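You operate a simulated robot arm through the tools that you are given. There is no shell and no other tool. Be economical: measure what you need, move in short steps, check, and stop when the job is done.

Carry out the task below with a simulated robot arm. There is one attempt and no reset: what you move stays moved.

Task
Put things in order on the top of the long steel table. At the end: the knobbed cream block from the top of the long steel table stands on top of the steel disc; the brown filling lump from the top of the long steel table is on the yellow dish; two of the small square cakes from the top of the long steel table are on the small baking tray; whatever was shut is shut again. Leave all else as you found it, and nothing knocked over.

The check looks at the end state, three seconds after you hand in, the way a careful person would. Anything else that was tipped, shoved, dropped, spilled or broken makes it a failure.

Robot
A 7-joint arm with a two-finger parallel gripper, fixed in place. Base frame: the origin is at the foot of the arm, x ahead of it, y to its left, z up; the work surface is at about z = 83. Readings come in cm, rad, newtons and seconds.
With the tool pointing down near the work surface it reaches from about 30 to 70 cm from the base axis. Its first joint turns from -1.152 to 1.152 rad. Payload 1.57 kg.
Tool frame: the origin (TCP) lies between the finger pads and is the grasp point; the fingertips stand 3 cm ahead of it; z points along the fingers, y is the line along which they close. The gripper opens to 11 cm. The fingers are 2.4 cm wide and 1.2 cm thick; the gripper's body (4.8 by 11.2 cm) begins 7.8 cm behind the TCP.
Orientation is told as [roll, pitch, yaw] about the base's x, y, z axes, in that order, counted from this pose: with the fingers straight down and closing along the base's y, the tool's x points along the base's -x, its y along +y and its z along -z.

Tools
- The arm moves only by the tool step_arm. Its argument "moves" is a list of rows, each a list of 7 numbers: the shift along the tool's x, y, z in cm, then the turn, a rotation vector about the tool's x, y, z in rad, then the closure in counts, from 0 (fully open) to 255 (shut). In form: [[dx, dy, dz, rx, ry, rz, fingers], ...]. A call has 1 to 10 rows; each row shifts and turns the commanded pose from where the row before left it, along the tool's axes as they then stand. A row lasts 0.2 s, in which the tool goes at most 5 cm and 0.15 rad; a call with a longer step from one row to the next is refused whole, and so is a gripper value outside its range. A pose out of reach is approached as far as the arm can. The call stops where the force on the tool passes 40 N (or 10 N more than at its start, if that is more) or the arm is blocked; 0.2 s more then pass. The fingers move at their own pace (about 10.8 cm/s each) and stop on an object; they squeeze with about 40 N. The grip force told is the motor's: it shows also when the fingers shut on nothing. Time passes only in rows, and 0.2 s behind the last, so rows that do not move let the fingers close. The reply holds the time, the measured pose of the TCP, the force on the tool along the base axes, the opening and the grip force, in the units named above and with some noise, with the torque about the TCP (base axes, N m) and any sound that the robot's microphone picked up.
- Cameras (640 x 400 px; columns grow to the right, rows downward): "scene" is fixed at [18.3, -41.13, 139.39]; the picture's right is [0.53, -0.85, 0.00], its down [-0.59, -0.37, -0.71] and it looks along [0.60, 0.38, -0.70] (base axes); focal length 255 px, centre (320, 200). "wrist" rides on the gripper at [7, 1.6, -14.1] in the tool frame; the picture's right is [-0.23, 0.97, 0.00], its down [-0.86, -0.20, -0.48] and it looks along [-0.47, -0.11, 0.88] (tool axes); focal length 222 px, centre (320, 200). There is no depth. A picture from a camera that has moved, and an enlarged one, comes with that camera's place and axes in the base frame and with its lens. The place of the scene camera against the robot may be out by one fixed shift of up to 1.2 cm in any direction.
- snapshot(camera): a new picture of that camera. No time passes.
- inspect(camera, box): a new picture of the part [left, top, right, bottom] of that camera's present view, enlarged. No time passes.
- job_done(): hands the job in; it is judged then, once.

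Work in short steps. Places have to be worked out from the pictures, the camera data and where the tool is seen: move nearer, look again, correct. Check each grasp and each placing, and mend what went wrong. You have 120 turns and 64 pictures in all, those below and enlarged ones among them. Open the gripper and draw the arm clear of the work before you hand the job in, unless the task says otherwise; then end with one line.

The tools are called after "Request:" by a JSON object that holds its "method" and its "body". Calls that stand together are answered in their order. step_arm: Moves the arm, as the interface text tells. Its arguments: {"type":"object","properties":{"moves":{"type":"array","items":{"type":"array","items":{"type":"number"}}}},"required":["moves"]} The other tools are called the same way: snapshot (camera) takes a picture; inspect (camera, box) takes an enlarged picture of a part of a camera's view; job_done () hands the job in.

At the start:

```text
t: 0.0
ee_pos: [44.88, -10.51, 109.69]
tcp_rot: [0.0, 0.0, -0.002]
wrist_force: [-0.4, 0.2, -0.6]
wrist_torque: [-0.03, -0.02, 0.02]
grip_width: 11.02
grasp_force: 0.1
```

scene: 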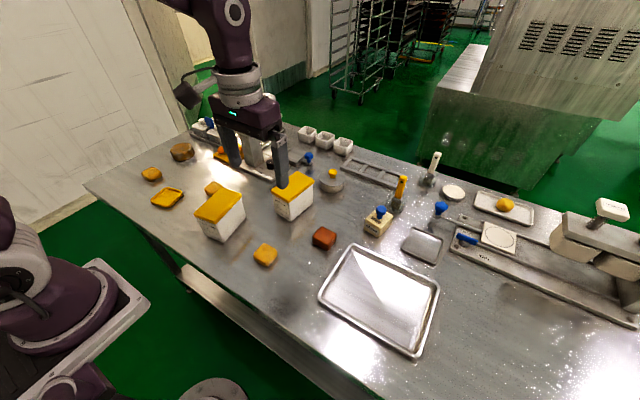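
wrist: 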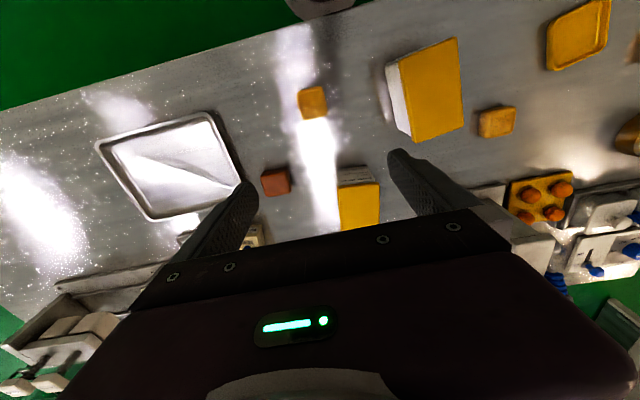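

The overview shows the table with many items; I enlarge the scene to identify the pieces.

Request:
{"method": "inspect", "body": {"camera": "scene", "box": [130, 100, 350, 280]}}

Request:
{"method": "inspect", "body": {"camera": "scene", "box": [300, 130, 560, 300]}}

```text
2.22 times, centred on (240, 190) of scene
camera zoom: at [18.3, -41.13, 139.39], right [0.53, -0.85, 0.0], down [-0.59, -0.37, -0.71], along [0.6, 0.38, -0.7], focal length 566 px, centre (498, 222)
```

zoom: 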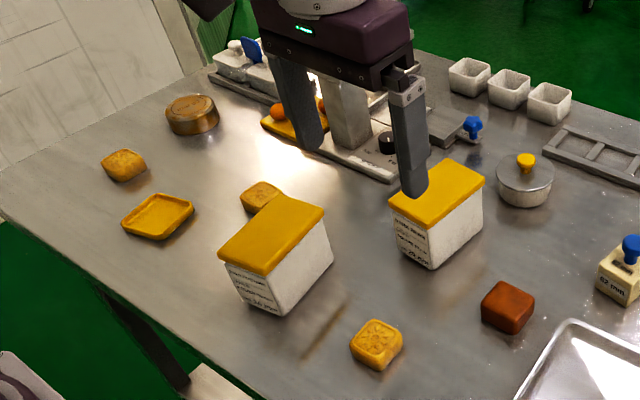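

```text
2.35 times, centred on (430, 215) of scene
camera zoom: at [18.3, -41.13, 139.39], right [0.53, -0.85, 0.0], down [-0.59, -0.37, -0.71], along [0.6, 0.38, -0.7], focal length 600 px, centre (61, 165)
```

zoom: 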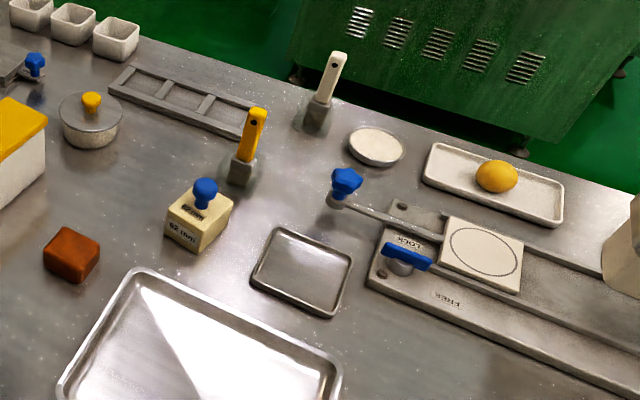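

The wanted block seems to be the 62 mm one with the blue knob, and I have yet to find the steel disc. I raise the arm and swing right to uncover the back left and view the right side from the wrist.

Request:
{"method": "step_arm", "body": {"moves": [[0, -4, -1.5, 0, 0, 0, 0], [0, -4, -1.5, 0, 0, 0, 0], [0, -4, -1.5, 0, 0, 0, 0], [0, -4, -1.5, 0, 0, 0, 0], [0, -4, -1, 0, 0, 0, 0], [0, -4, 0, 0, 0, 0, 0]]}}

Request:
{"method": "snapshot", "body": {"camera": "wrist"}}

Request:
{"method": "inspect", "body": {"camera": "scene", "box": [130, 80, 370, 230]}}

```text
t: 1.4
ee_pos: [44.68, -34.4, 116.84]
tcp_rot: [0.0, 0.001, 0.0]
wrist_force: [0.0, -0.7, -0.5]
wrist_torque: [0.04, 0.02, -0.01]
grip_width: 11.0
grasp_force: 0.0
```

```text
59 pictures are left
camera wrist: at [37.82, -32.86, 131.01], right [0.23, 0.97, 0.0], down [0.86, -0.2, 0.48], along [0.47, -0.11, -0.88], focal length 222 px, centre (320, 200)
```

wrist: 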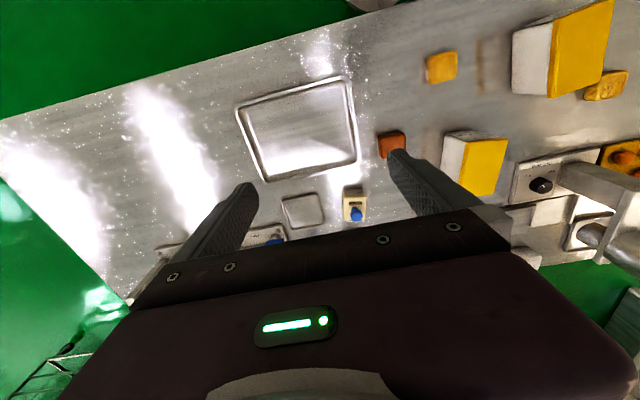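

```text
2.67 times, centred on (250, 155) of scene
camera zoom: at [18.3, -41.13, 139.39], right [0.53, -0.85, 0.0], down [-0.59, -0.37, -0.71], along [0.6, 0.38, -0.7], focal length 680 px, centre (507, 320)
```

zoom: 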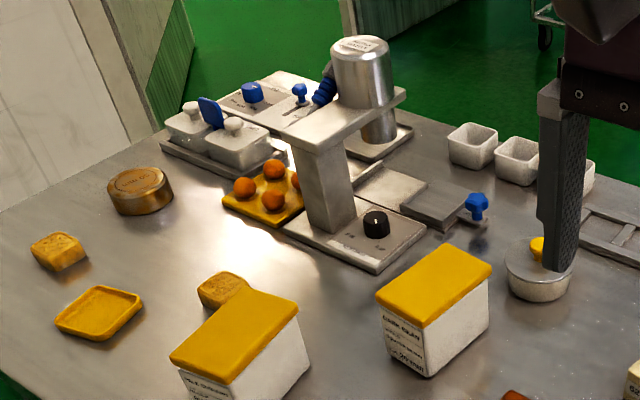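

I need to read the labels on the boxes, the tin and the pot to find the disc.

Request:
{"method": "inspect", "body": {"camera": "scene", "box": [190, 170, 320, 250]}}

Request:
{"method": "inspect", "body": {"camera": "scene", "box": [150, 130, 230, 180]}}

Request:
{"method": "inspect", "body": {"camera": "scene", "box": [420, 150, 640, 300]}}

```text
4.92 times, centred on (255, 210) of scene
camera zoom: at [18.3, -41.13, 139.39], right [0.53, -0.85, 0.0], down [-0.59, -0.37, -0.71], along [0.6, 0.38, -0.7], focal length 1255 px, centre (640, 151)
```

zoom: 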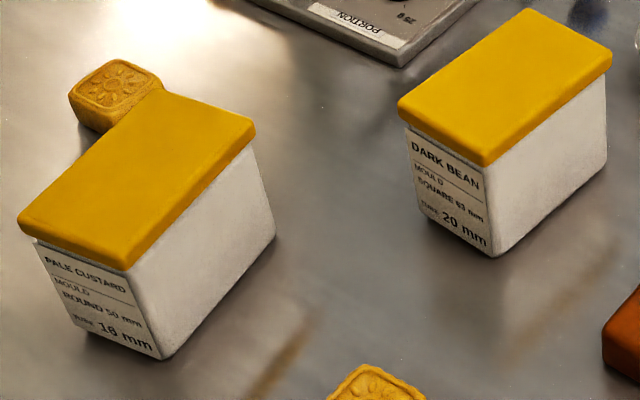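

```text
8.00 times, centred on (190, 155) of scene
camera zoom: at [18.3, -41.13, 139.39], right [0.53, -0.85, 0.0], down [-0.59, -0.37, -0.71], along [0.6, 0.38, -0.7], focal length 2039 px, centre (1360, 560)
```

zoom: 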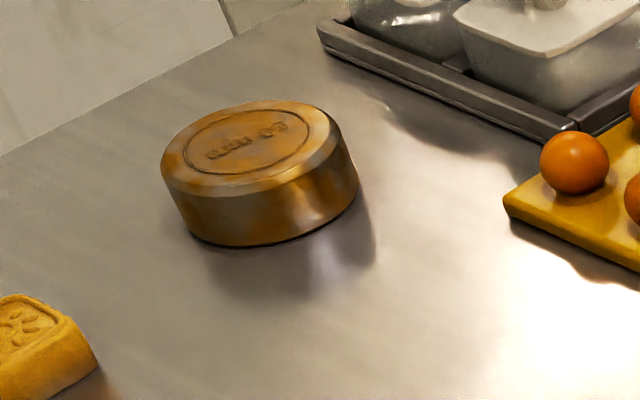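

```text
2.67 times, centred on (530, 225) of scene
camera zoom: at [18.3, -41.13, 139.39], right [0.53, -0.85, 0.0], down [-0.59, -0.37, -0.71], along [0.6, 0.38, -0.7], focal length 680 px, centre (-240, 133)
```

zoom: 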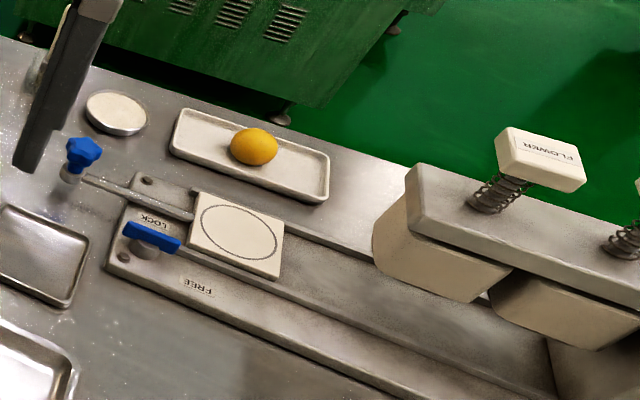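

The tin at back left reads "…mm"; the pot and tin are candidates, so I move left for a close wrist view of them.

Request:
{"method": "step_arm", "body": {"moves": [[0.5, 4.9, 0, 0, 0, 0, 0], [0.5, 4.9, 0, 0, 0, 0, 0], [0.5, 4.9, 0, 0, 0, 0, 0], [0.5, 4.9, 0, 0, 0, 0, 0], [0.5, 4.9, 0, 0, 0, 0, 0], [0.5, 4.9, 0, 0, 0, 0, 0], [0.5, 4.9, 0, 0, 0, 0, 0]]}}

Request:
{"method": "snapshot", "body": {"camera": "wrist"}}

Request:
{"method": "step_arm", "body": {"moves": [[0.5, 4.9, 0, 0, 0, 0, 0], [0.5, 4.9, 0, 0, 0, 0, 0], [0.5, 4.9, 0, 0, 0, 0, 0], [0.5, 4.9, 0, 0, 0, 0, 0], [0.5, 4.9, 0, 0, 0, 0, 0], [0.5, 4.9, 0, 0, 0, 0, 0], [0.5, 4.9, 0, 0, 0, 0, 0]]}}

Request:
{"method": "snapshot", "body": {"camera": "wrist"}}

Request:
{"method": "inspect", "body": {"camera": "scene", "box": [290, 150, 450, 250]}}

```text
t: 3.0
ee_pos: [41.25, -0.23, 116.74]
tcp_rot: [0.0, 0.0, -0.002]
wrist_force: [0.0, 0.5, -0.6]
wrist_torque: [-0.02, 0.0, -0.02]
grip_width: 11.03
grasp_force: 0.1
```

```text
54 pictures are left
camera wrist: at [34.32, 1.48, 130.91], right [0.23, 0.97, 0.0], down [0.86, -0.2, 0.48], along [0.47, -0.11, -0.88], focal length 222 px, centre (320, 200)
```

wrist: 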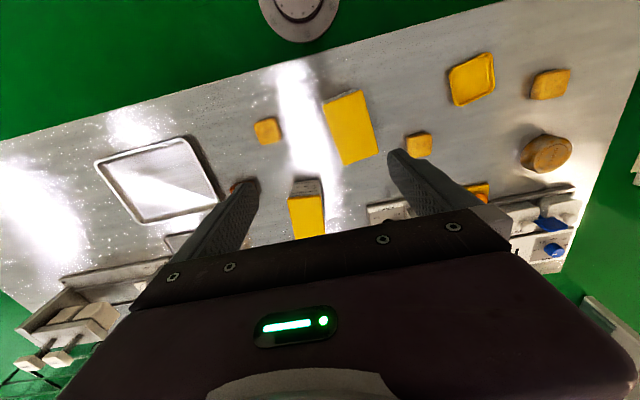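

```text
t: 4.6
ee_pos: [37.98, 34.15, 116.74]
tcp_rot: [0.0, -0.001, -0.001]
wrist_force: [0.3, -0.1, -0.3]
wrist_torque: [-0.03, -0.04, 0.0]
grip_width: 11.01
grasp_force: 0.1
```

```text
53 pictures are left
camera wrist: at [30.97, 35.77, 130.84], right [0.23, 0.97, 0.0], down [0.85, -0.2, 0.48], along [0.47, -0.11, -0.88], focal length 222 px, centre (320, 200)
```

wrist: 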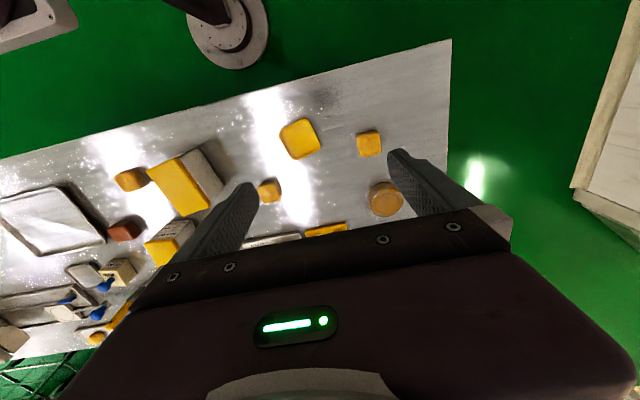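

```text
4.00 times, centred on (370, 200) of scene
camera zoom: at [18.3, -41.13, 139.39], right [0.53, -0.85, 0.0], down [-0.59, -0.37, -0.71], along [0.6, 0.38, -0.7], focal length 1020 px, centre (120, 200)
```

zoom: 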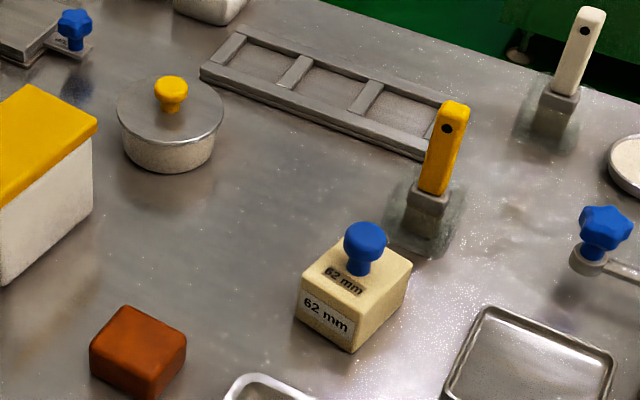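

The tin is in view; I enlarge it to read its marking.

Request:
{"method": "inspect", "body": {"camera": "wrist", "box": [260, 100, 440, 240]}}

Request:
{"method": "snapshot", "body": {"camera": "scene"}}

```text
2.86 times, centred on (350, 170) of wrist
camera zoom: at [30.97, 35.77, 130.84], right [0.23, 0.97, 0.0], down [0.85, -0.2, 0.48], along [0.47, -0.11, -0.88], focal length 635 px, centre (234, 286)
```

zoom: 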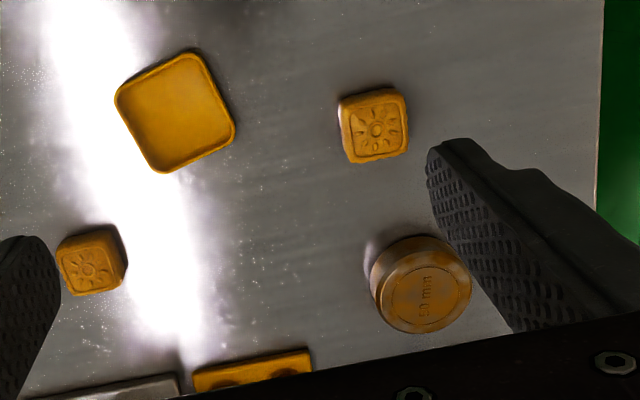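

```text
50 pictures are left
```

scene: 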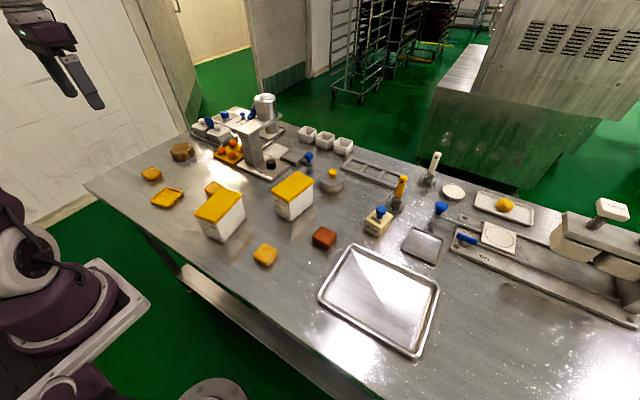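

I check the pale disc at the far right at high zoom to compare with the brassy "50 mm" one.

Request:
{"method": "inspect", "body": {"camera": "scene", "box": [425, 170, 485, 210]}}

Request:
{"method": "inspect", "body": {"camera": "scene", "box": [180, 85, 320, 180]}}

```text
10.00 times, centred on (455, 190) of scene
camera zoom: at [18.3, -41.13, 139.39], right [0.53, -0.85, 0.0], down [-0.59, -0.37, -0.71], along [0.6, 0.38, -0.7], focal length 2549 px, centre (-1030, 300)
```

zoom: 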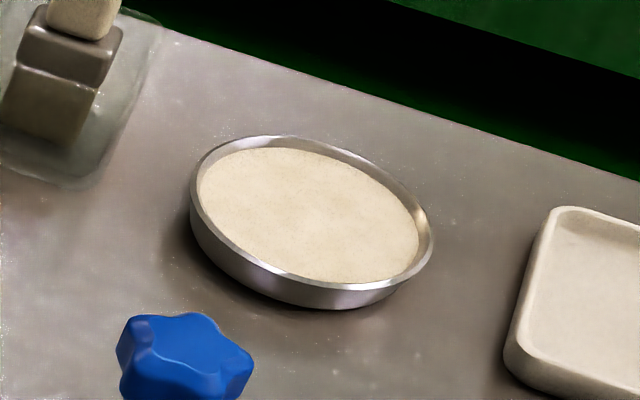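

```text
4.21 times, centred on (250, 132) of scene
camera zoom: at [18.3, -41.13, 139.39], right [0.53, -0.85, 0.0], down [-0.59, -0.37, -0.71], along [0.6, 0.38, -0.7], focal length 1073 px, centre (615, 484)
```

zoom: 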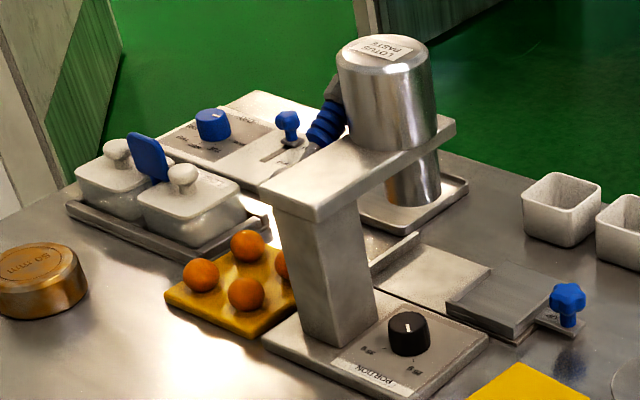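

The white disc is a flour dish, so the "50 mm" puck at about (58.5, 45) must be the steel disc, reflecting warm light. I begin with the brown lump: hover above its estimate at (55, −19).

Request:
{"method": "step_arm", "body": {"moves": [[-1.0, -4.42, 0.5, 0, 0, 0, 100], [-1.0, -4.42, 0.5, 0, 0, 0, 100], [-1.0, -4.42, 0.5, 0, 0, 0, 100], [-1.0, -4.42, 0.5, 0, 0, 0, 100], [-1.0, -4.42, 0.5, 0, 0, 0, 100], [-1.0, -4.42, 0.5, 0, 0, 0, 100]]}}

Request:
{"method": "step_arm", "body": {"moves": [[-1.3, -4.42, 1.2, 0, 0, 0, 100], [-1.3, -4.42, 1.2, 0, 0, 0, 100], [-1.3, -4.42, 1.2, 0, 0, 0, 100], [-1.3, -4.42, 1.2, 0, 0, 0, 100], [-1.3, -4.42, 1.2, 0, 0, 0, 100], [-1.3, -4.42, 1.2, 0, 0, 0, 100], [0, 0, 0, 0, 0, 0, 100]]}}

Request:
{"method": "snapshot", "body": {"camera": "wrist"}}

```text
t: 6.0
ee_pos: [43.86, 7.48, 113.5]
tcp_rot: [0.001, 0.0, 0.001]
wrist_force: [0.6, 1.3, -0.4]
wrist_torque: [0.04, 0.0, 0.0]
grip_width: 6.66
grasp_force: 0.1
```

```text
t: 7.6
ee_pos: [51.75, -19.31, 106.45]
tcp_rot: [0.001, 0.0, 0.0]
wrist_force: [-0.3, 0.6, 0.7]
wrist_torque: [-0.01, 0.01, -0.01]
grip_width: 6.68
grasp_force: 0.1
```

```text
47 pictures are left
camera wrist: at [44.81, -17.61, 120.56], right [0.23, 0.97, 0.0], down [0.86, -0.2, 0.48], along [0.47, -0.11, -0.88], focal length 222 px, centre (320, 200)
```

wrist: 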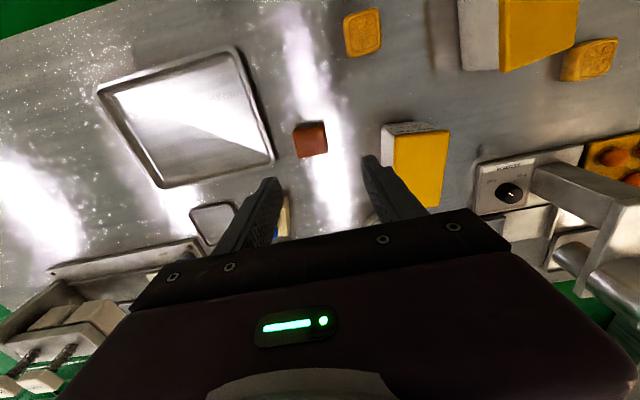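

The lump is between the fingers, near (52, −21); I enlarge to refine size and angle.

Request:
{"method": "inspect", "body": {"camera": "wrist", "box": [270, 90, 370, 190]}}

```text
4.00 times, centred on (320, 140) of wrist
camera zoom: at [44.81, -17.61, 120.56], right [0.23, 0.97, 0.0], down [0.86, -0.2, 0.48], along [0.47, -0.11, -0.88], focal length 888 px, centre (320, 440)
```

zoom: 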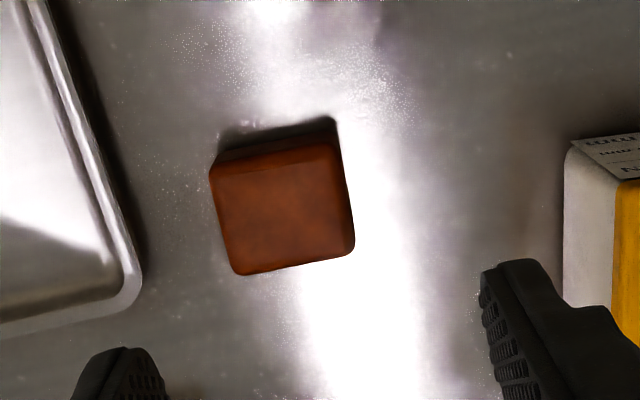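

Lump top centre comes out at about (53.0, −20.9), 4.7 cm wide, turned about −3°. I descend onto it.

Request:
{"method": "step_arm", "body": {"moves": [[-0.6, -0.8, 4, 0, 0, 0.05, 100], [-0.6, -0.8, 4, 0, 0, 0, 100], [0, 0, 4, 0, 0, 0, 100], [0, 0, 3, 0, 0, 0, 100], [0, 0, 2.2, 0, 0, 0, 100], [0, 0, 0, 0, 0, 0, 100]]}}

Request:
{"method": "snapshot", "body": {"camera": "wrist"}}

```text
t: 9.0
ee_pos: [52.92, -20.47, 89.3]
tcp_rot: [0.001, 0.0, -0.05]
wrist_force: [-0.2, 0.0, -0.8]
wrist_torque: [0.02, 0.02, 0.02]
grip_width: 6.68
grasp_force: 0.1
```

```text
45 pictures are left
camera wrist: at [46.07, -18.49, 103.4], right [0.28, 0.96, 0.0], down [0.84, -0.24, 0.48], along [0.46, -0.13, -0.88], focal length 222 px, centre (320, 200)
```

wrist: 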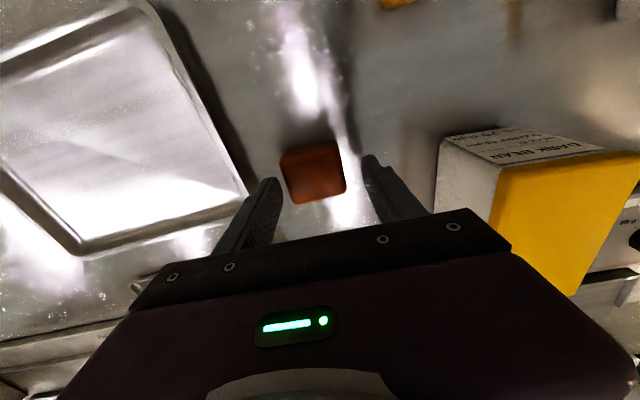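

Alignment is good; go down the last 2.5 cm and close.

Request:
{"method": "step_arm", "body": {"moves": [[0, -0.3, 1.3, 0, 0, 0, 100], [0, 0, 1.2, 0, 0, 0, 100], [0, 0, 0, 0, 0, 0, 130], [0, 0, 0, 0, 0, 0, 150], [0, 0, 0, 0, 0, 0, 180], [0, 0, 0, 0, 0, 0, 180]]}}

```text
t: 10.4
ee_pos: [52.81, -20.94, 86.89]
tcp_rot: [-0.001, 0.0, -0.052]
wrist_force: [0.8, 0.0, -0.2]
wrist_torque: [0.03, -0.04, -0.03]
grip_width: 5.07
grasp_force: 40.4
```

Gripped (5.07 cm). Lift and carry over the boxes toward the yellow dish at about (40.8, 29).

Request:
{"method": "step_arm", "body": {"moves": [[0, 0, -3, 0, 0, 0, 180], [0, 0, -5, 0, 0, 0, 180], [0, 0, -5, 0, 0, 0, 180], [0, 0, -5, 0, 0, -0.05, 180], [1, 4.5, -1, 0, 0, 0, 180], [1, 4.6, 0, 0, 0, 0, 180], [1, 4.6, 0, 0, 0, 0, 180], [1, 4.6, 0, 0, 0, 0, 180], [1, 4.6, 0, 0, 0, 0, 180]]}}

Request:
{"method": "step_arm", "body": {"moves": [[1, 4.6, 0, 0, 0, 0, 180], [1, 4.6, 0, 0, 0, 0, 180], [1, 4.6, 0, 0, 0, 0, 180], [1, 4.6, 0, 0, 0, 0, 180], [1, 4.6, 0, 0, 0, 0, 180], [1, 3.5, 0, 0, 0, 0, 180], [0, 0, 0, 0, 0, 0, 180]]}}

Request:
{"method": "snapshot", "body": {"camera": "wrist"}}

```text
t: 12.4
ee_pos: [47.56, 1.75, 105.87]
tcp_rot: [0.001, 0.001, -0.002]
wrist_force: [0.0, 0.5, -0.7]
wrist_torque: [-0.04, 0.02, -0.01]
grip_width: 5.08
grasp_force: 39.6
```

```text
t: 14.0
ee_pos: [41.9, 28.36, 106.0]
tcp_rot: [0.002, 0.001, 0.0]
wrist_force: [-0.4, 0.4, -1.0]
wrist_torque: [0.01, -0.03, 0.0]
grip_width: 5.05
grasp_force: 40.4
```

```text
44 pictures are left
camera wrist: at [34.98, 29.95, 120.05], right [0.23, 0.97, 0.0], down [0.86, -0.2, 0.48], along [0.47, -0.11, -0.88], focal length 222 px, centre (320, 200)
```

wrist: 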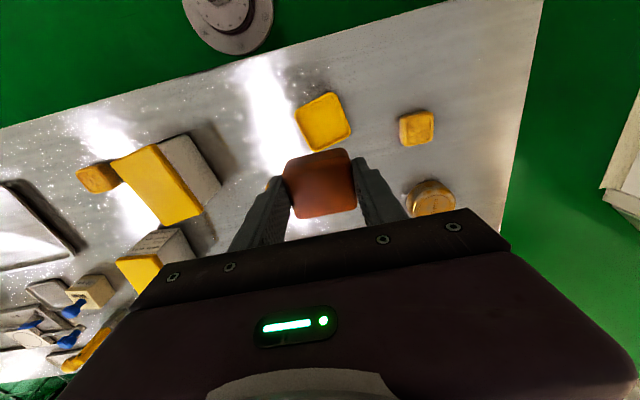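

Dish centre is confirmed at (40.9, 29.2); I shift over it and lower.

Request:
{"method": "step_arm", "body": {"moves": [[1.0, 0.8, 3, 0, 0, -0.1, 180], [0, 0, 4.5, 0, 0, 0, 180], [0, 0, 4.5, 0, 0, 0, 180], [0, 0, 3, 0, 0, 0, 180], [0, 0, 0, 0, 0, 0, 180]]}}

Request:
{"method": "snapshot", "body": {"camera": "wrist"}}

Request:
{"method": "inspect", "body": {"camera": "scene", "box": [120, 150, 220, 230]}}

```text
t: 15.2
ee_pos: [40.88, 29.18, 90.84]
tcp_rot: [-0.001, 0.001, 0.1]
wrist_force: [0.9, -0.3, -0.5]
wrist_torque: [-0.01, -0.01, 0.0]
grip_width: 5.09
grasp_force: 40.0
```

```text
43 pictures are left
camera wrist: at [33.74, 30.12, 105.01], right [0.13, 0.99, 0.0], down [0.87, -0.11, 0.48], along [0.47, -0.06, -0.88], focal length 222 px, centre (320, 200)
```

wrist: 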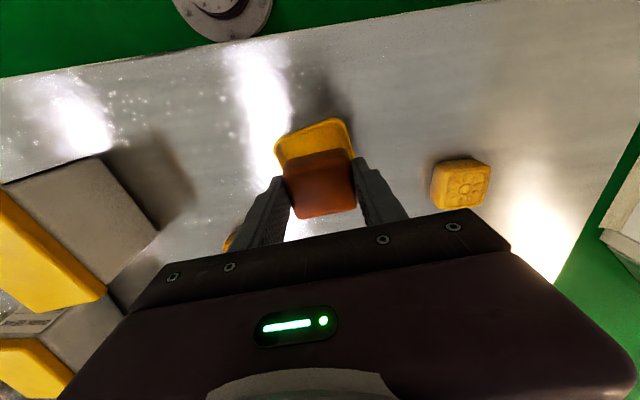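

```text
5.00 times, centred on (170, 190) of scene
camera zoom: at [18.3, -41.13, 139.39], right [0.53, -0.85, 0.0], down [-0.59, -0.37, -0.71], along [0.6, 0.38, -0.7], focal length 1274 px, centre (1070, 250)
```

zoom: 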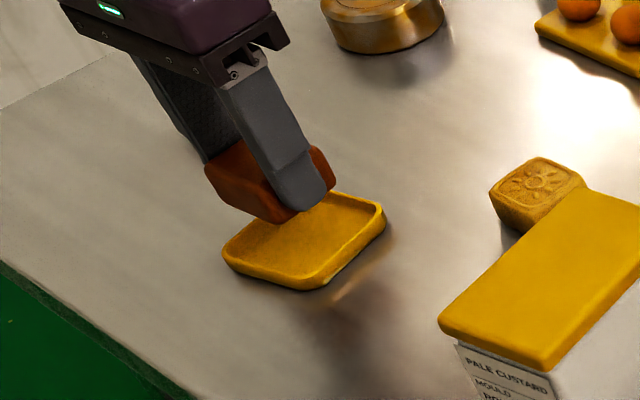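

Alignment holds (dish near edge at x≈37.5, so centre ≈41). Lower to z≈87.7.

Request:
{"method": "step_arm", "body": {"moves": [[0, -0.1, 1.6, 0, 0, 0, 180], [0, 0, 1.2, 0, 0, 0, 180], [0, 0, 0.4, 0, 0, 0, 180], [0, 0, 0, 0, 0, 0, 180]]}}

Request:
{"method": "inspect", "body": {"camera": "scene", "box": [120, 150, 220, 230]}}

```text
t: 16.2
ee_pos: [40.69, 29.07, 87.7]
tcp_rot: [0.002, -0.001, 0.101]
wrist_force: [-0.2, 0.1, -1.2]
wrist_torque: [0.02, 0.0, -0.02]
grip_width: 5.06
grasp_force: 40.3
```

```text
5.00 times, centred on (170, 190) of scene
camera zoom: at [18.3, -41.13, 139.39], right [0.53, -0.85, 0.0], down [-0.59, -0.37, -0.71], along [0.6, 0.38, -0.7], focal length 1274 px, centre (1070, 250)
```

zoom: 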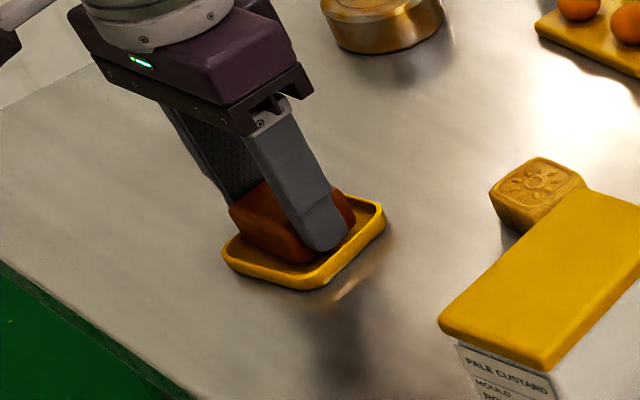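

It sits just above the dish floor; I open slightly, then rise.

Request:
{"method": "step_arm", "body": {"moves": [[0, 0, 0.2, 0, 0, 0, 180], [0, 0, 0, 0, 0, 0, 128], [0, 0, 0, 0, 0, 0, 120], [0, 0, -1, 0, 0, 0, 120], [0, 0, -4, 0, 0, 0, 110], [0, 0, -5, 0, 0, 0, 100], [0, 0, -5, 0, 0, 0, 100]]}}

Request:
{"method": "inspect", "body": {"camera": "scene", "box": [120, 140, 240, 230]}}

```text
t: 17.8
ee_pos: [40.98, 28.82, 102.57]
tcp_rot: [0.0, 0.0, 0.099]
wrist_force: [-0.5, 0.6, 0.5]
wrist_torque: [0.02, 0.01, -0.04]
grip_width: 6.7
grasp_force: 0.1
```

```text
4.44 times, centred on (180, 185) of scene
camera zoom: at [18.3, -41.13, 139.39], right [0.53, -0.85, 0.0], down [-0.59, -0.37, -0.71], along [0.6, 0.38, -0.7], focal length 1133 px, centre (942, 267)
```

zoom: 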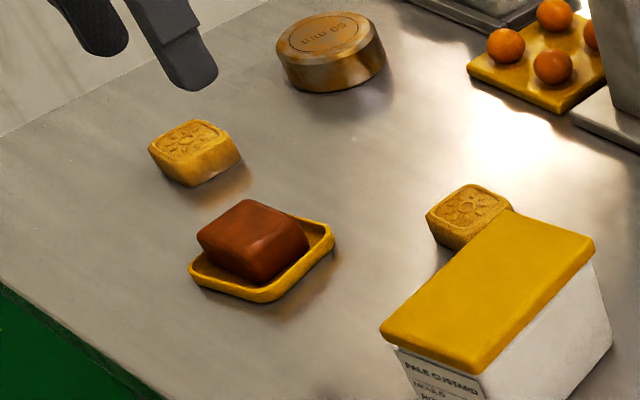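

The lump sits in the dish. Next the cream block: I carry the arm over to the right, turning the tool to the radial direction (yaw ≈ −0.43).

Request:
{"method": "step_arm", "body": {"moves": [[0, 0, -4, 0, 0, 0.1, 60], [-1, -4.6, 0, 0, 0, 0, 60], [-1, -4.6, 0, 0, 0, 0, 60], [-1, -4.6, 0, 0, 0, 0, 60], [-1, -4.6, 0, 0, 0, 0, 60], [-1, -4.6, 0, 0, 0, 0, 60], [-1, -4.6, 0, 0, 0, 0, 60], [-1, -4.6, 0, 0, 0, 0, 60], [-1, -4.6, 0, 0, 0, 0, 60]]}}

Request:
{"method": "step_arm", "body": {"moves": [[-1, -4.6, 0, 0, 0, 0, 60], [-1, -4.6, 0, 0, 0, 0, 60], [-1, -4.6, 0, 0, 0, 0, 60], [-1, -2, 0, 0, 0, 0.14, 60], [0, 0, 0, 0, 0, 0.14, 60], [0, 0, 0, 0, 0, 0.15, 60], [0, 0, 0, 0, 0, 0, 60]]}}

Request:
{"method": "snapshot", "body": {"camera": "wrist"}}

```text
t: 19.8
ee_pos: [48.8, -7.43, 106.52]
tcp_rot: [0.0, 0.0, 0.003]
wrist_force: [0.1, -0.7, 0.1]
wrist_torque: [0.01, 0.01, -0.03]
grip_width: 8.4
grasp_force: 0.1
```

```text
t: 21.4
ee_pos: [52.7, -23.37, 106.54]
tcp_rot: [-0.001, -0.001, -0.431]
wrist_force: [-0.5, -0.9, -0.5]
wrist_torque: [0.0, -0.03, -0.02]
grip_width: 8.4
grasp_force: 0.0
```

```text
39 pictures are left
camera wrist: at [47.18, -18.95, 120.69], right [0.61, 0.79, 0.0], down [0.69, -0.54, 0.48], along [0.38, -0.29, -0.88], focal length 222 px, centre (320, 200)
```

wrist: 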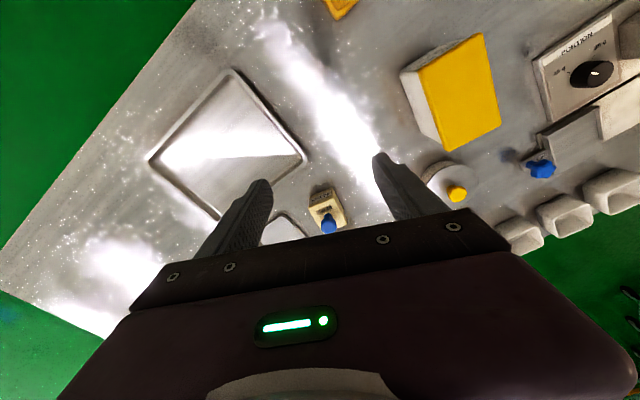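

Request:
{"method": "inspect", "body": {"camera": "wrist", "box": [240, 150, 400, 250]}}

```text
4.00 times, centred on (320, 200) of wrist
camera zoom: at [47.18, -18.95, 120.69], right [0.61, 0.79, 0.0], down [0.69, -0.54, 0.48], along [0.38, -0.29, -0.88], focal length 888 px, centre (320, 200)
```

zoom: 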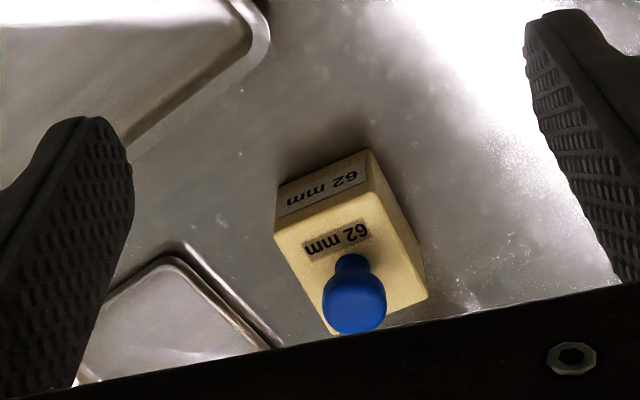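

Block: centre about (64.8, −30.7), top at z 87.6, yaw ≈ −13°. I align (yaw −0.23), tilt the tool outward 0.35 rad for reach, and hover 10 cm back along the approach line.

Request:
{"method": "step_arm", "body": {"moves": [[0, 0, 0, 0, 0, -0.1, 90], [0, 0, 0, 0, 0, -0.1, 90], [0, 0, 0, 0, -0.1167, 0, 90], [0, 0, 0, 0, -0.1167, 0, 90], [0, 0, 0, 0, -0.1167, 0, 90], [-1.455, -1.088, 3.27, 0, 0, 0, 90], [-1.455, -1.088, 3.27, 0, 0, 0, 90], [-1.455, -1.088, 3.27, 0, 0, 0, 90], [-1.455, -1.088, 3.27, 0, 0, 0, 90], [0, 0, 0, 0, 0, 0, 90]]}}

Request:
{"method": "snapshot", "body": {"camera": "wrist"}}

Request:
{"method": "inspect", "body": {"camera": "scene", "box": [310, 120, 470, 270]}}

```text
t: 23.6
ee_pos: [61.3, -29.83, 96.16]
tcp_rot: [0.0, -0.351, -0.231]
wrist_force: [0.5, -0.6, 0.2]
wrist_torque: [0.01, -0.01, -0.01]
grip_width: 7.14
grasp_force: 0.1
```

```text
37 pictures are left
camera wrist: at [50.68, -25.67, 107.02], right [0.43, 0.9, 0.08], down [0.58, -0.34, 0.74], along [0.69, -0.27, -0.66], focal length 222 px, centre (320, 200)
```

wrist: 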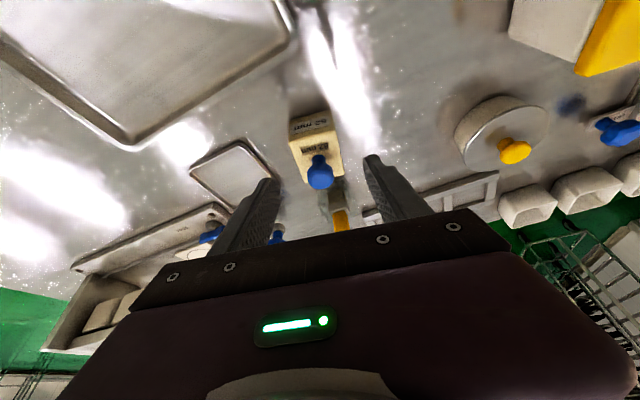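

```text
2.67 times, centred on (390, 195) of scene
camera zoom: at [18.3, -41.13, 139.39], right [0.53, -0.85, 0.0], down [-0.59, -0.37, -0.71], along [0.6, 0.38, -0.7], focal length 680 px, centre (133, 213)
```

zoom: 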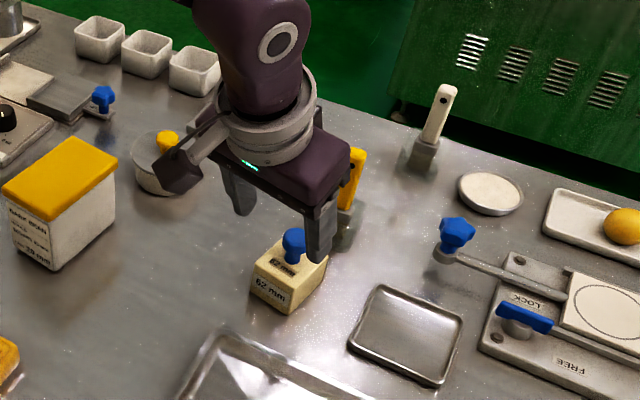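

Aligned between the fingers; I descend along the approach line and check.

Request:
{"method": "step_arm", "body": {"moves": [[0, 0, 3, 0, 0, 0, 90], [0, 0, 3, 0, 0, 0, 90], [0, 0, 2, 0, 0, 0, 90], [0, 0, 0, 0, 0, 0, 90]]}}

Request:
{"method": "inspect", "body": {"camera": "wrist", "box": [240, 130, 400, 230]}}

Request:
{"method": "inspect", "body": {"camera": "scene", "box": [320, 150, 440, 250]}}

```text
t: 24.6
ee_pos: [64.13, -30.45, 88.56]
tcp_rot: [-0.001, -0.351, -0.229]
wrist_force: [-0.1, -0.1, -0.4]
wrist_torque: [0.01, -0.03, 0.01]
grip_width: 7.13
grasp_force: 0.0
```

```text
4.00 times, centred on (320, 180) of wrist
camera zoom: at [53.47, -26.3, 99.48], right [0.43, 0.9, 0.08], down [0.58, -0.34, 0.74], along [0.69, -0.27, -0.66], focal length 888 px, centre (320, 280)
```

zoom: 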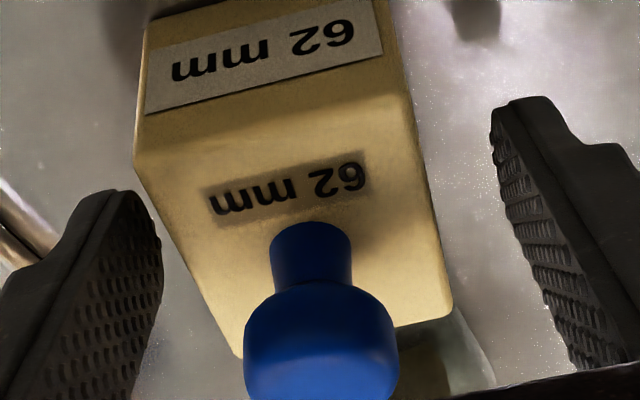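

```text
4.00 times, centred on (380, 200) of scene
camera zoom: at [18.3, -41.13, 139.39], right [0.53, -0.85, 0.0], down [-0.59, -0.37, -0.71], along [0.6, 0.38, -0.7], focal length 1020 px, centre (80, 200)
```

zoom: 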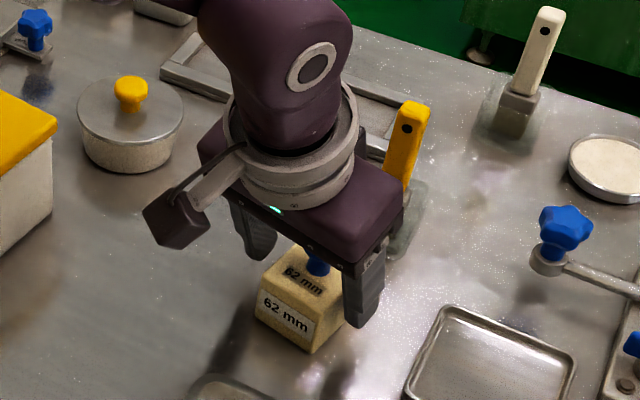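

Nearly centred; I shift 0.25 cm, go down the last 1.8 cm and close gently.

Request:
{"method": "step_arm", "body": {"moves": [[0, -0.25, 0.9, 0, 0, 0, 90], [0, 0, 0.9, 0, 0, 0, 90], [0, 0, 0, 0, 0, 0, 120], [0, 0, 0, 0, 0, 0, 150], [0, 0, 0, 0, 0, 0, 180], [0, 0, 0, 0, 0, 0, 180]]}}

```text
t: 26.0
ee_pos: [64.66, -30.83, 86.91]
tcp_rot: [0.001, -0.35, -0.229]
wrist_force: [1.0, -1.1, 0.4]
wrist_torque: [-0.01, -0.07, 0.02]
grip_width: 4.92
grasp_force: 40.0
```

Gripped (4.92 cm). Lift straight up and draw inward.

Request:
{"method": "step_arm", "body": {"moves": [[-0.69, 0, -1.88, 0, 0, 0, 180], [-1.6, 0, -4.3, 0, 0, 0, 180], [-1.6, 0, -4.3, 0, 0, 0, 180], [-1.6, 0, -4.3, 0, 0, 0, 180], [-1.0, 0, -2.8, 0, 0, 0, 180], [3.52, 1.34, -1.28, 0, 0, 0, 180], [3.52, 1.34, -1.28, 0, 0, 0, 180], [3.52, 1.34, -1.28, 0, 0, 0, 180], [3.52, 1.34, -1.28, 0, 0, 0, 180], [3.52, 1.34, -1.28, 0, 0, 0, 180]]}}

Request:
{"method": "snapshot", "body": {"camera": "scene"}}

```text
t: 28.2
ee_pos: [48.05, -20.21, 105.82]
tcp_rot: [-0.001, -0.352, -0.23]
wrist_force: [-0.2, 0.5, -0.9]
wrist_torque: [0.02, -0.01, 0.0]
grip_width: 4.96
grasp_force: 39.8
```

```text
33 pictures are left
```

scene: 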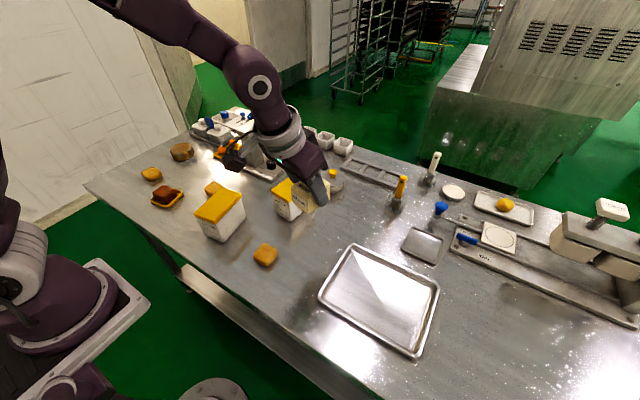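

Block is held upright. Swing left at this height, keeping orientation.

Request:
{"method": "step_arm", "body": {"moves": [[1.576, 4.54, -0.575, 0, 0, 0, 180], [1.576, 4.54, -0.575, 0, 0, 0, 180], [1.576, 4.54, -0.575, 0, 0, 0, 180], [1.576, 4.54, -0.575, 0, 0, 0, 180], [1.576, 4.54, -0.575, 0, 0, 0, 180], [1.576, 4.54, -0.575, 0, 0, 0, 180], [1.576, 4.54, -0.575, 0, 0, 0, 180], [1.576, 4.54, -0.575, 0, 0, 0, 180], [1.576, 4.54, -0.575, 0, 0, 0, 180], [1.576, 4.54, -0.575, 0, 0, 0, 180]]}}

Request:
{"method": "step_arm", "body": {"moves": [[0, 0, 0, -0.0506, 0, -0.1385, 180], [0, 0, 0, -0.0506, 0, -0.1385, 180], [0, 0, 0, -0.0506, 0, -0.1385, 180], [0, 0, 0, -0.0506, 0, -0.1385, 180], [0, 0, 0, -0.0506, 0, -0.1385, 180], [0, 0, 0, -0.0506, 0, -0.1385, 180], [0, 0, 0, 0, 0, 0, 180]]}}

Request:
{"method": "snapshot", "body": {"camera": "wrist"}}

```text
t: 30.4
ee_pos: [41.85, 27.7, 105.77]
tcp_rot: [-0.001, -0.351, -0.23]
wrist_force: [-0.2, -0.1, -1.3]
wrist_torque: [-0.03, 0.02, 0.0]
grip_width: 4.95
grasp_force: 40.3
```

```text
t: 32.0
ee_pos: [42.02, 27.8, 105.91]
tcp_rot: [-0.001, -0.349, 0.656]
wrist_force: [0.2, -0.3, -0.9]
wrist_torque: [0.01, 0.01, 0.0]
grip_width: 4.92
grasp_force: 40.6
```

```text
32 pictures are left
camera wrist: at [32.05, 22.17, 116.64], right [-0.43, 0.9, 0.08], down [0.63, 0.23, 0.74], along [0.65, 0.37, -0.66], focal length 222 px, centre (320, 200)
```

wrist: 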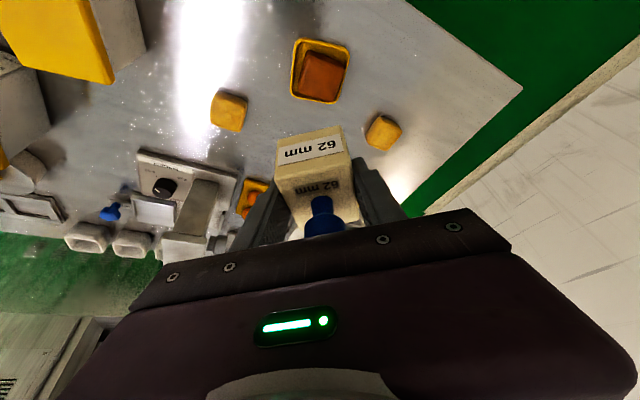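

The block hides the disc from the wrist camera, so I measure the disc and block in the scene camera.

Request:
{"method": "inspect", "body": {"camera": "scene", "box": [150, 120, 230, 170]}}

```text
8.00 times, centred on (190, 145) of scene
camera zoom: at [18.3, -41.13, 139.39], right [0.53, -0.85, 0.0], down [-0.59, -0.37, -0.71], along [0.6, 0.38, -0.7], focal length 2039 px, centre (1360, 640)
```

zoom: 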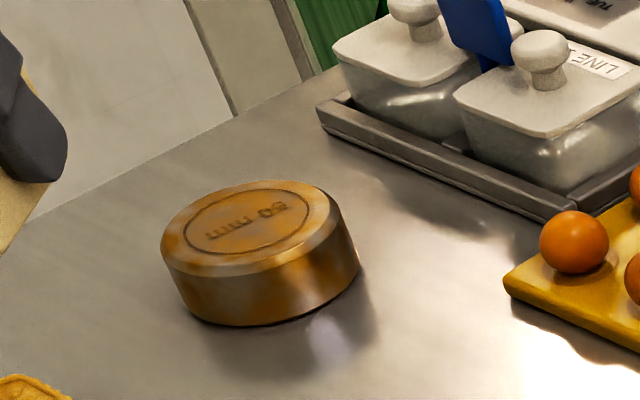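

Combining both views: disc centre ≈ (58.0, 44.8), top z ≈ 87.2. I move the block above it at z ≈ 100.

Request:
{"method": "step_arm", "body": {"moves": [[-3.24, 0.614, 2.25, 0, 0, 0, 180], [-3.24, 0.614, 2.25, 0, 0, 0, 180], [-3.24, 0.614, 2.25, 0, 0, 0, 180], [-3.24, 0.614, 2.25, 0, 0, 0, 180], [-3.24, 0.614, 2.25, 0, 0, 0, 180], [-3.24, 0.614, 2.25, 0, 0, 0, 180], [0, 0, 0, 0, 0, 0, 180]]}}

Request:
{"method": "inspect", "body": {"camera": "scene", "box": [130, 90, 250, 180]}}

Request:
{"method": "snapshot", "body": {"camera": "wrist"}}

```text
t: 33.6
ee_pos: [57.76, 44.67, 99.97]
tcp_rot: [-0.001, -0.35, 0.656]
wrist_force: [-0.3, -0.2, -1.2]
wrist_torque: [0.0, 0.0, -0.02]
grip_width: 4.94
grasp_force: 40.0
```

```text
4.44 times, centred on (190, 135) of scene
camera zoom: at [18.31, -41.13, 139.39], right [0.53, -0.85, 0.0], down [-0.59, -0.37, -0.71], along [0.6, 0.38, -0.7], focal length 1133 px, centre (898, 489)
```

zoom: 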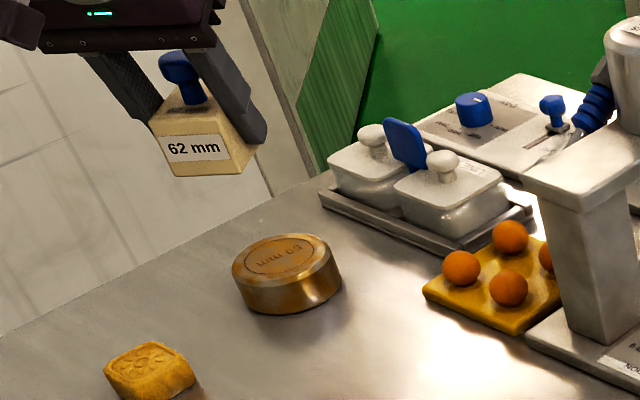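

```text
29 pictures are left
camera wrist: at [47.69, 39.0, 110.74], right [-0.42, 0.9, 0.08], down [0.63, 0.23, 0.74], along [0.65, 0.36, -0.67], focal length 222 px, centre (320, 200)
```

wrist: 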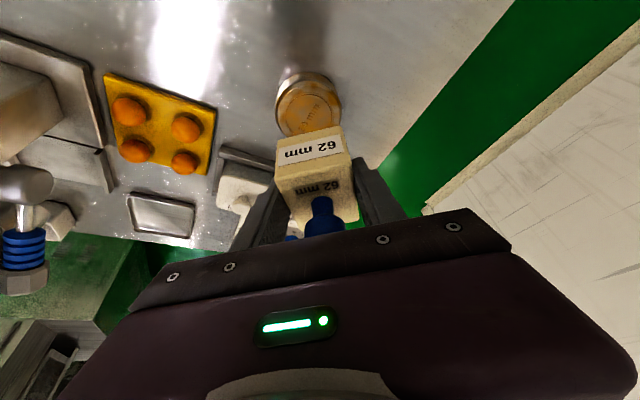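

The disc is now visible from the wrist; one enlargement refines its centre.

Request:
{"method": "inspect", "body": {"camera": "wrist", "box": [240, 60, 400, 160]}}

```text
4.00 times, centred on (320, 110) of wrist
camera zoom: at [47.69, 39.0, 110.74], right [-0.42, 0.9, 0.08], down [0.63, 0.23, 0.74], along [0.65, 0.36, -0.67], focal length 888 px, centre (320, 560)
```

zoom: 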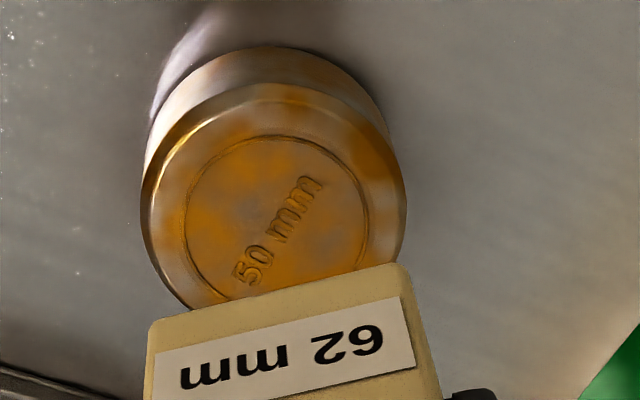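

Wrist rays agree on disc centre ≈ (58.7, 45.0), top ≈ 85.5–87. I lower to z 92.

Request:
{"method": "step_arm", "body": {"moves": [[0.66, -0.11, 2.6, 0, 0, 0, 180], [0.66, -0.11, 2.6, 0, 0, 0, 180], [0.66, -0.11, 2.6, 0, 0, 0, 180], [0, 0, 0, 0, 0, 0, 180]]}}

Request:
{"method": "inspect", "body": {"camera": "scene", "box": [140, 100, 240, 180]}}

Request:
{"method": "inspect", "body": {"camera": "wrist", "box": [240, 80, 400, 180]}}

```text
t: 34.6
ee_pos: [58.72, 44.88, 91.79]
tcp_rot: [0.0, -0.351, 0.657]
wrist_force: [0.0, 0.0, -1.4]
wrist_torque: [-0.03, 0.04, -0.03]
grip_width: 4.95
grasp_force: 39.9
```

```text
5.00 times, centred on (190, 140) of scene
camera zoom: at [18.31, -41.13, 139.39], right [0.53, -0.85, 0.0], down [-0.59, -0.37, -0.71], along [0.6, 0.38, -0.7], focal length 1274 px, centre (970, 500)
```

zoom: 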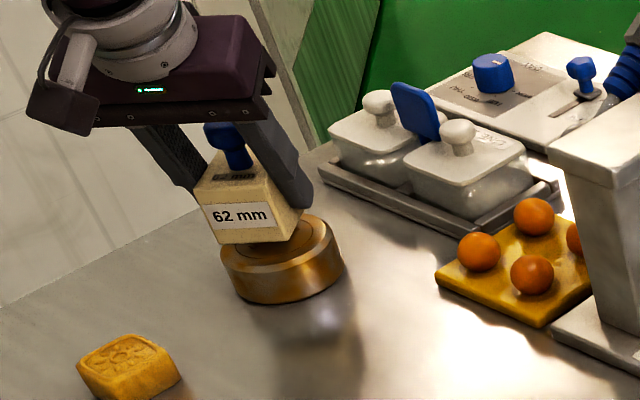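

```text
4.00 times, centred on (320, 130) of wrist
camera zoom: at [48.73, 39.27, 102.61], right [-0.42, 0.9, 0.08], down [0.63, 0.23, 0.74], along [0.65, 0.36, -0.67], focal length 888 px, centre (320, 480)
```

zoom: 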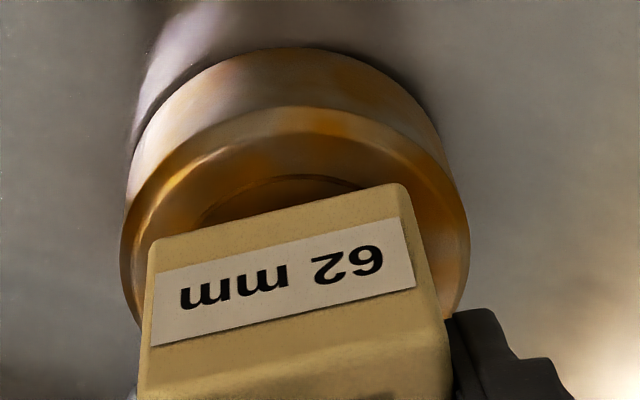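

Alignment looks right in both views. I lower vertically in small steps until contact shows.

Request:
{"method": "step_arm", "body": {"moves": [[0.17, 0, 0.47, 0, 0, 0, 180], [0.1, 0, 0.28, 0, 0, 0, 180], [0, 0, 0, 0, 0, 0, 180]]}}

Request:
{"method": "step_arm", "body": {"moves": [[0.1, 0, 0.28, 0, 0, 0, 180], [0.1, 0, 0.28, 0, 0, 0, 180], [0, 0, 0, 0, 0, 0, 180]]}}

Request:
{"method": "inspect", "body": {"camera": "scene", "box": [150, 120, 230, 170]}}

```text
t: 35.4
ee_pos: [58.66, 44.86, 90.99]
tcp_rot: [-0.001, -0.351, 0.657]
wrist_force: [-0.3, 1.0, -1.4]
wrist_torque: [0.0, -0.01, 0.03]
grip_width: 4.93
grasp_force: 40.1
```

```text
t: 36.2
ee_pos: [58.81, 44.94, 90.41]
tcp_rot: [0.0, -0.35, 0.657]
wrist_force: [0.6, -0.1, 0.5]
wrist_torque: [0.03, 0.01, 0.0]
grip_width: 4.92
grasp_force: 39.9
```

```text
8.00 times, centred on (190, 145) of scene
camera zoom: at [18.3, -41.13, 139.39], right [0.53, -0.85, 0.0], down [-0.59, -0.37, -0.71], along [0.6, 0.38, -0.7], focal length 2039 px, centre (1360, 640)
```

zoom: 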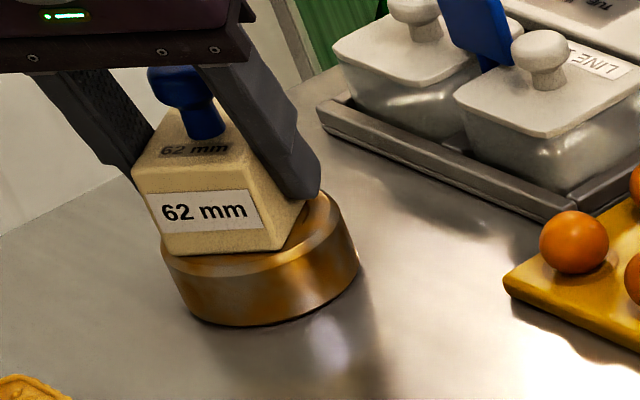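

The scene view suggests the block is slightly short of centre; I lift a little, shift 0.5 cm outward, and lower again.

Request:
{"method": "step_arm", "body": {"moves": [[-0.1, 0, -0.28, 0, 0, 0, 180], [-0.47, -0.2, 0.17, 0, 0, 0, 180], [0.1, 0, 0.28, 0, 0, 0, 180], [0, 0, 0, 0, 0, 0, 180]]}}

Request:
{"method": "step_arm", "body": {"moves": [[0.07, 0, 0.19, 0, 0, 0, 180], [0, 0, 0, 0, 0, 0, 180]]}}

Request:
{"method": "step_arm", "body": {"moves": [[0.07, 0, 0.19, 0, 0, 0, 180], [0, 0, 0, 0, 0, 0, 180]]}}

```text
t: 37.2
ee_pos: [59.26, 45.1, 90.36]
tcp_rot: [0.0, -0.35, 0.655]
wrist_force: [-0.7, -1.6, 4.7]
wrist_torque: [0.12, -0.06, 0.03]
grip_width: 4.93
grasp_force: 39.9
```

```text
t: 37.8
ee_pos: [59.37, 45.14, 90.24]
tcp_rot: [0.0, -0.354, 0.655]
wrist_force: [-3.4, -5.5, 26.5]
wrist_torque: [-0.24, 0.34, 0.01]
grip_width: 4.98
grasp_force: 40.2
```

```text
t: 38.4
ee_pos: [59.33, 45.17, 90.08]
tcp_rot: [0.0, -0.357, 0.653]
wrist_force: [4.2, -1.4, 33.4]
wrist_torque: [0.0, -0.15, 0.02]
grip_width: 4.92
grasp_force: 40.1
```

Contact found at z ≈ 90.3. I ease back up and look before releasing.

Request:
{"method": "step_arm", "body": {"moves": [[-0.08, 0, -0.22, 0, 0, 0, 180], [0, 0, 0, 0, 0, 0, 180]]}}

Request:
{"method": "inspect", "body": {"camera": "scene", "box": [150, 120, 230, 170]}}

```text
t: 39.0
ee_pos: [59.33, 45.12, 90.23]
tcp_rot: [0.0, -0.351, 0.656]
wrist_force: [7.9, 1.9, 19.7]
wrist_torque: [0.55, -0.7, -0.12]
grip_width: 4.95
grasp_force: 40.1
```

```text
8.00 times, centred on (190, 145) of scene
camera zoom: at [18.28, -41.16, 139.38], right [0.53, -0.85, 0.0], down [-0.59, -0.37, -0.71], along [0.6, 0.38, -0.7], focal length 2039 px, centre (1360, 640)
```

zoom: 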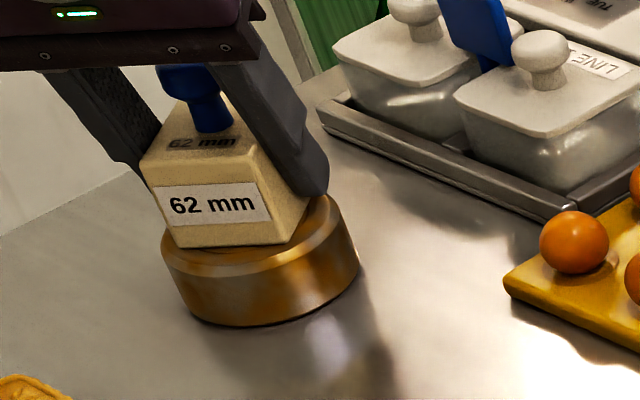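

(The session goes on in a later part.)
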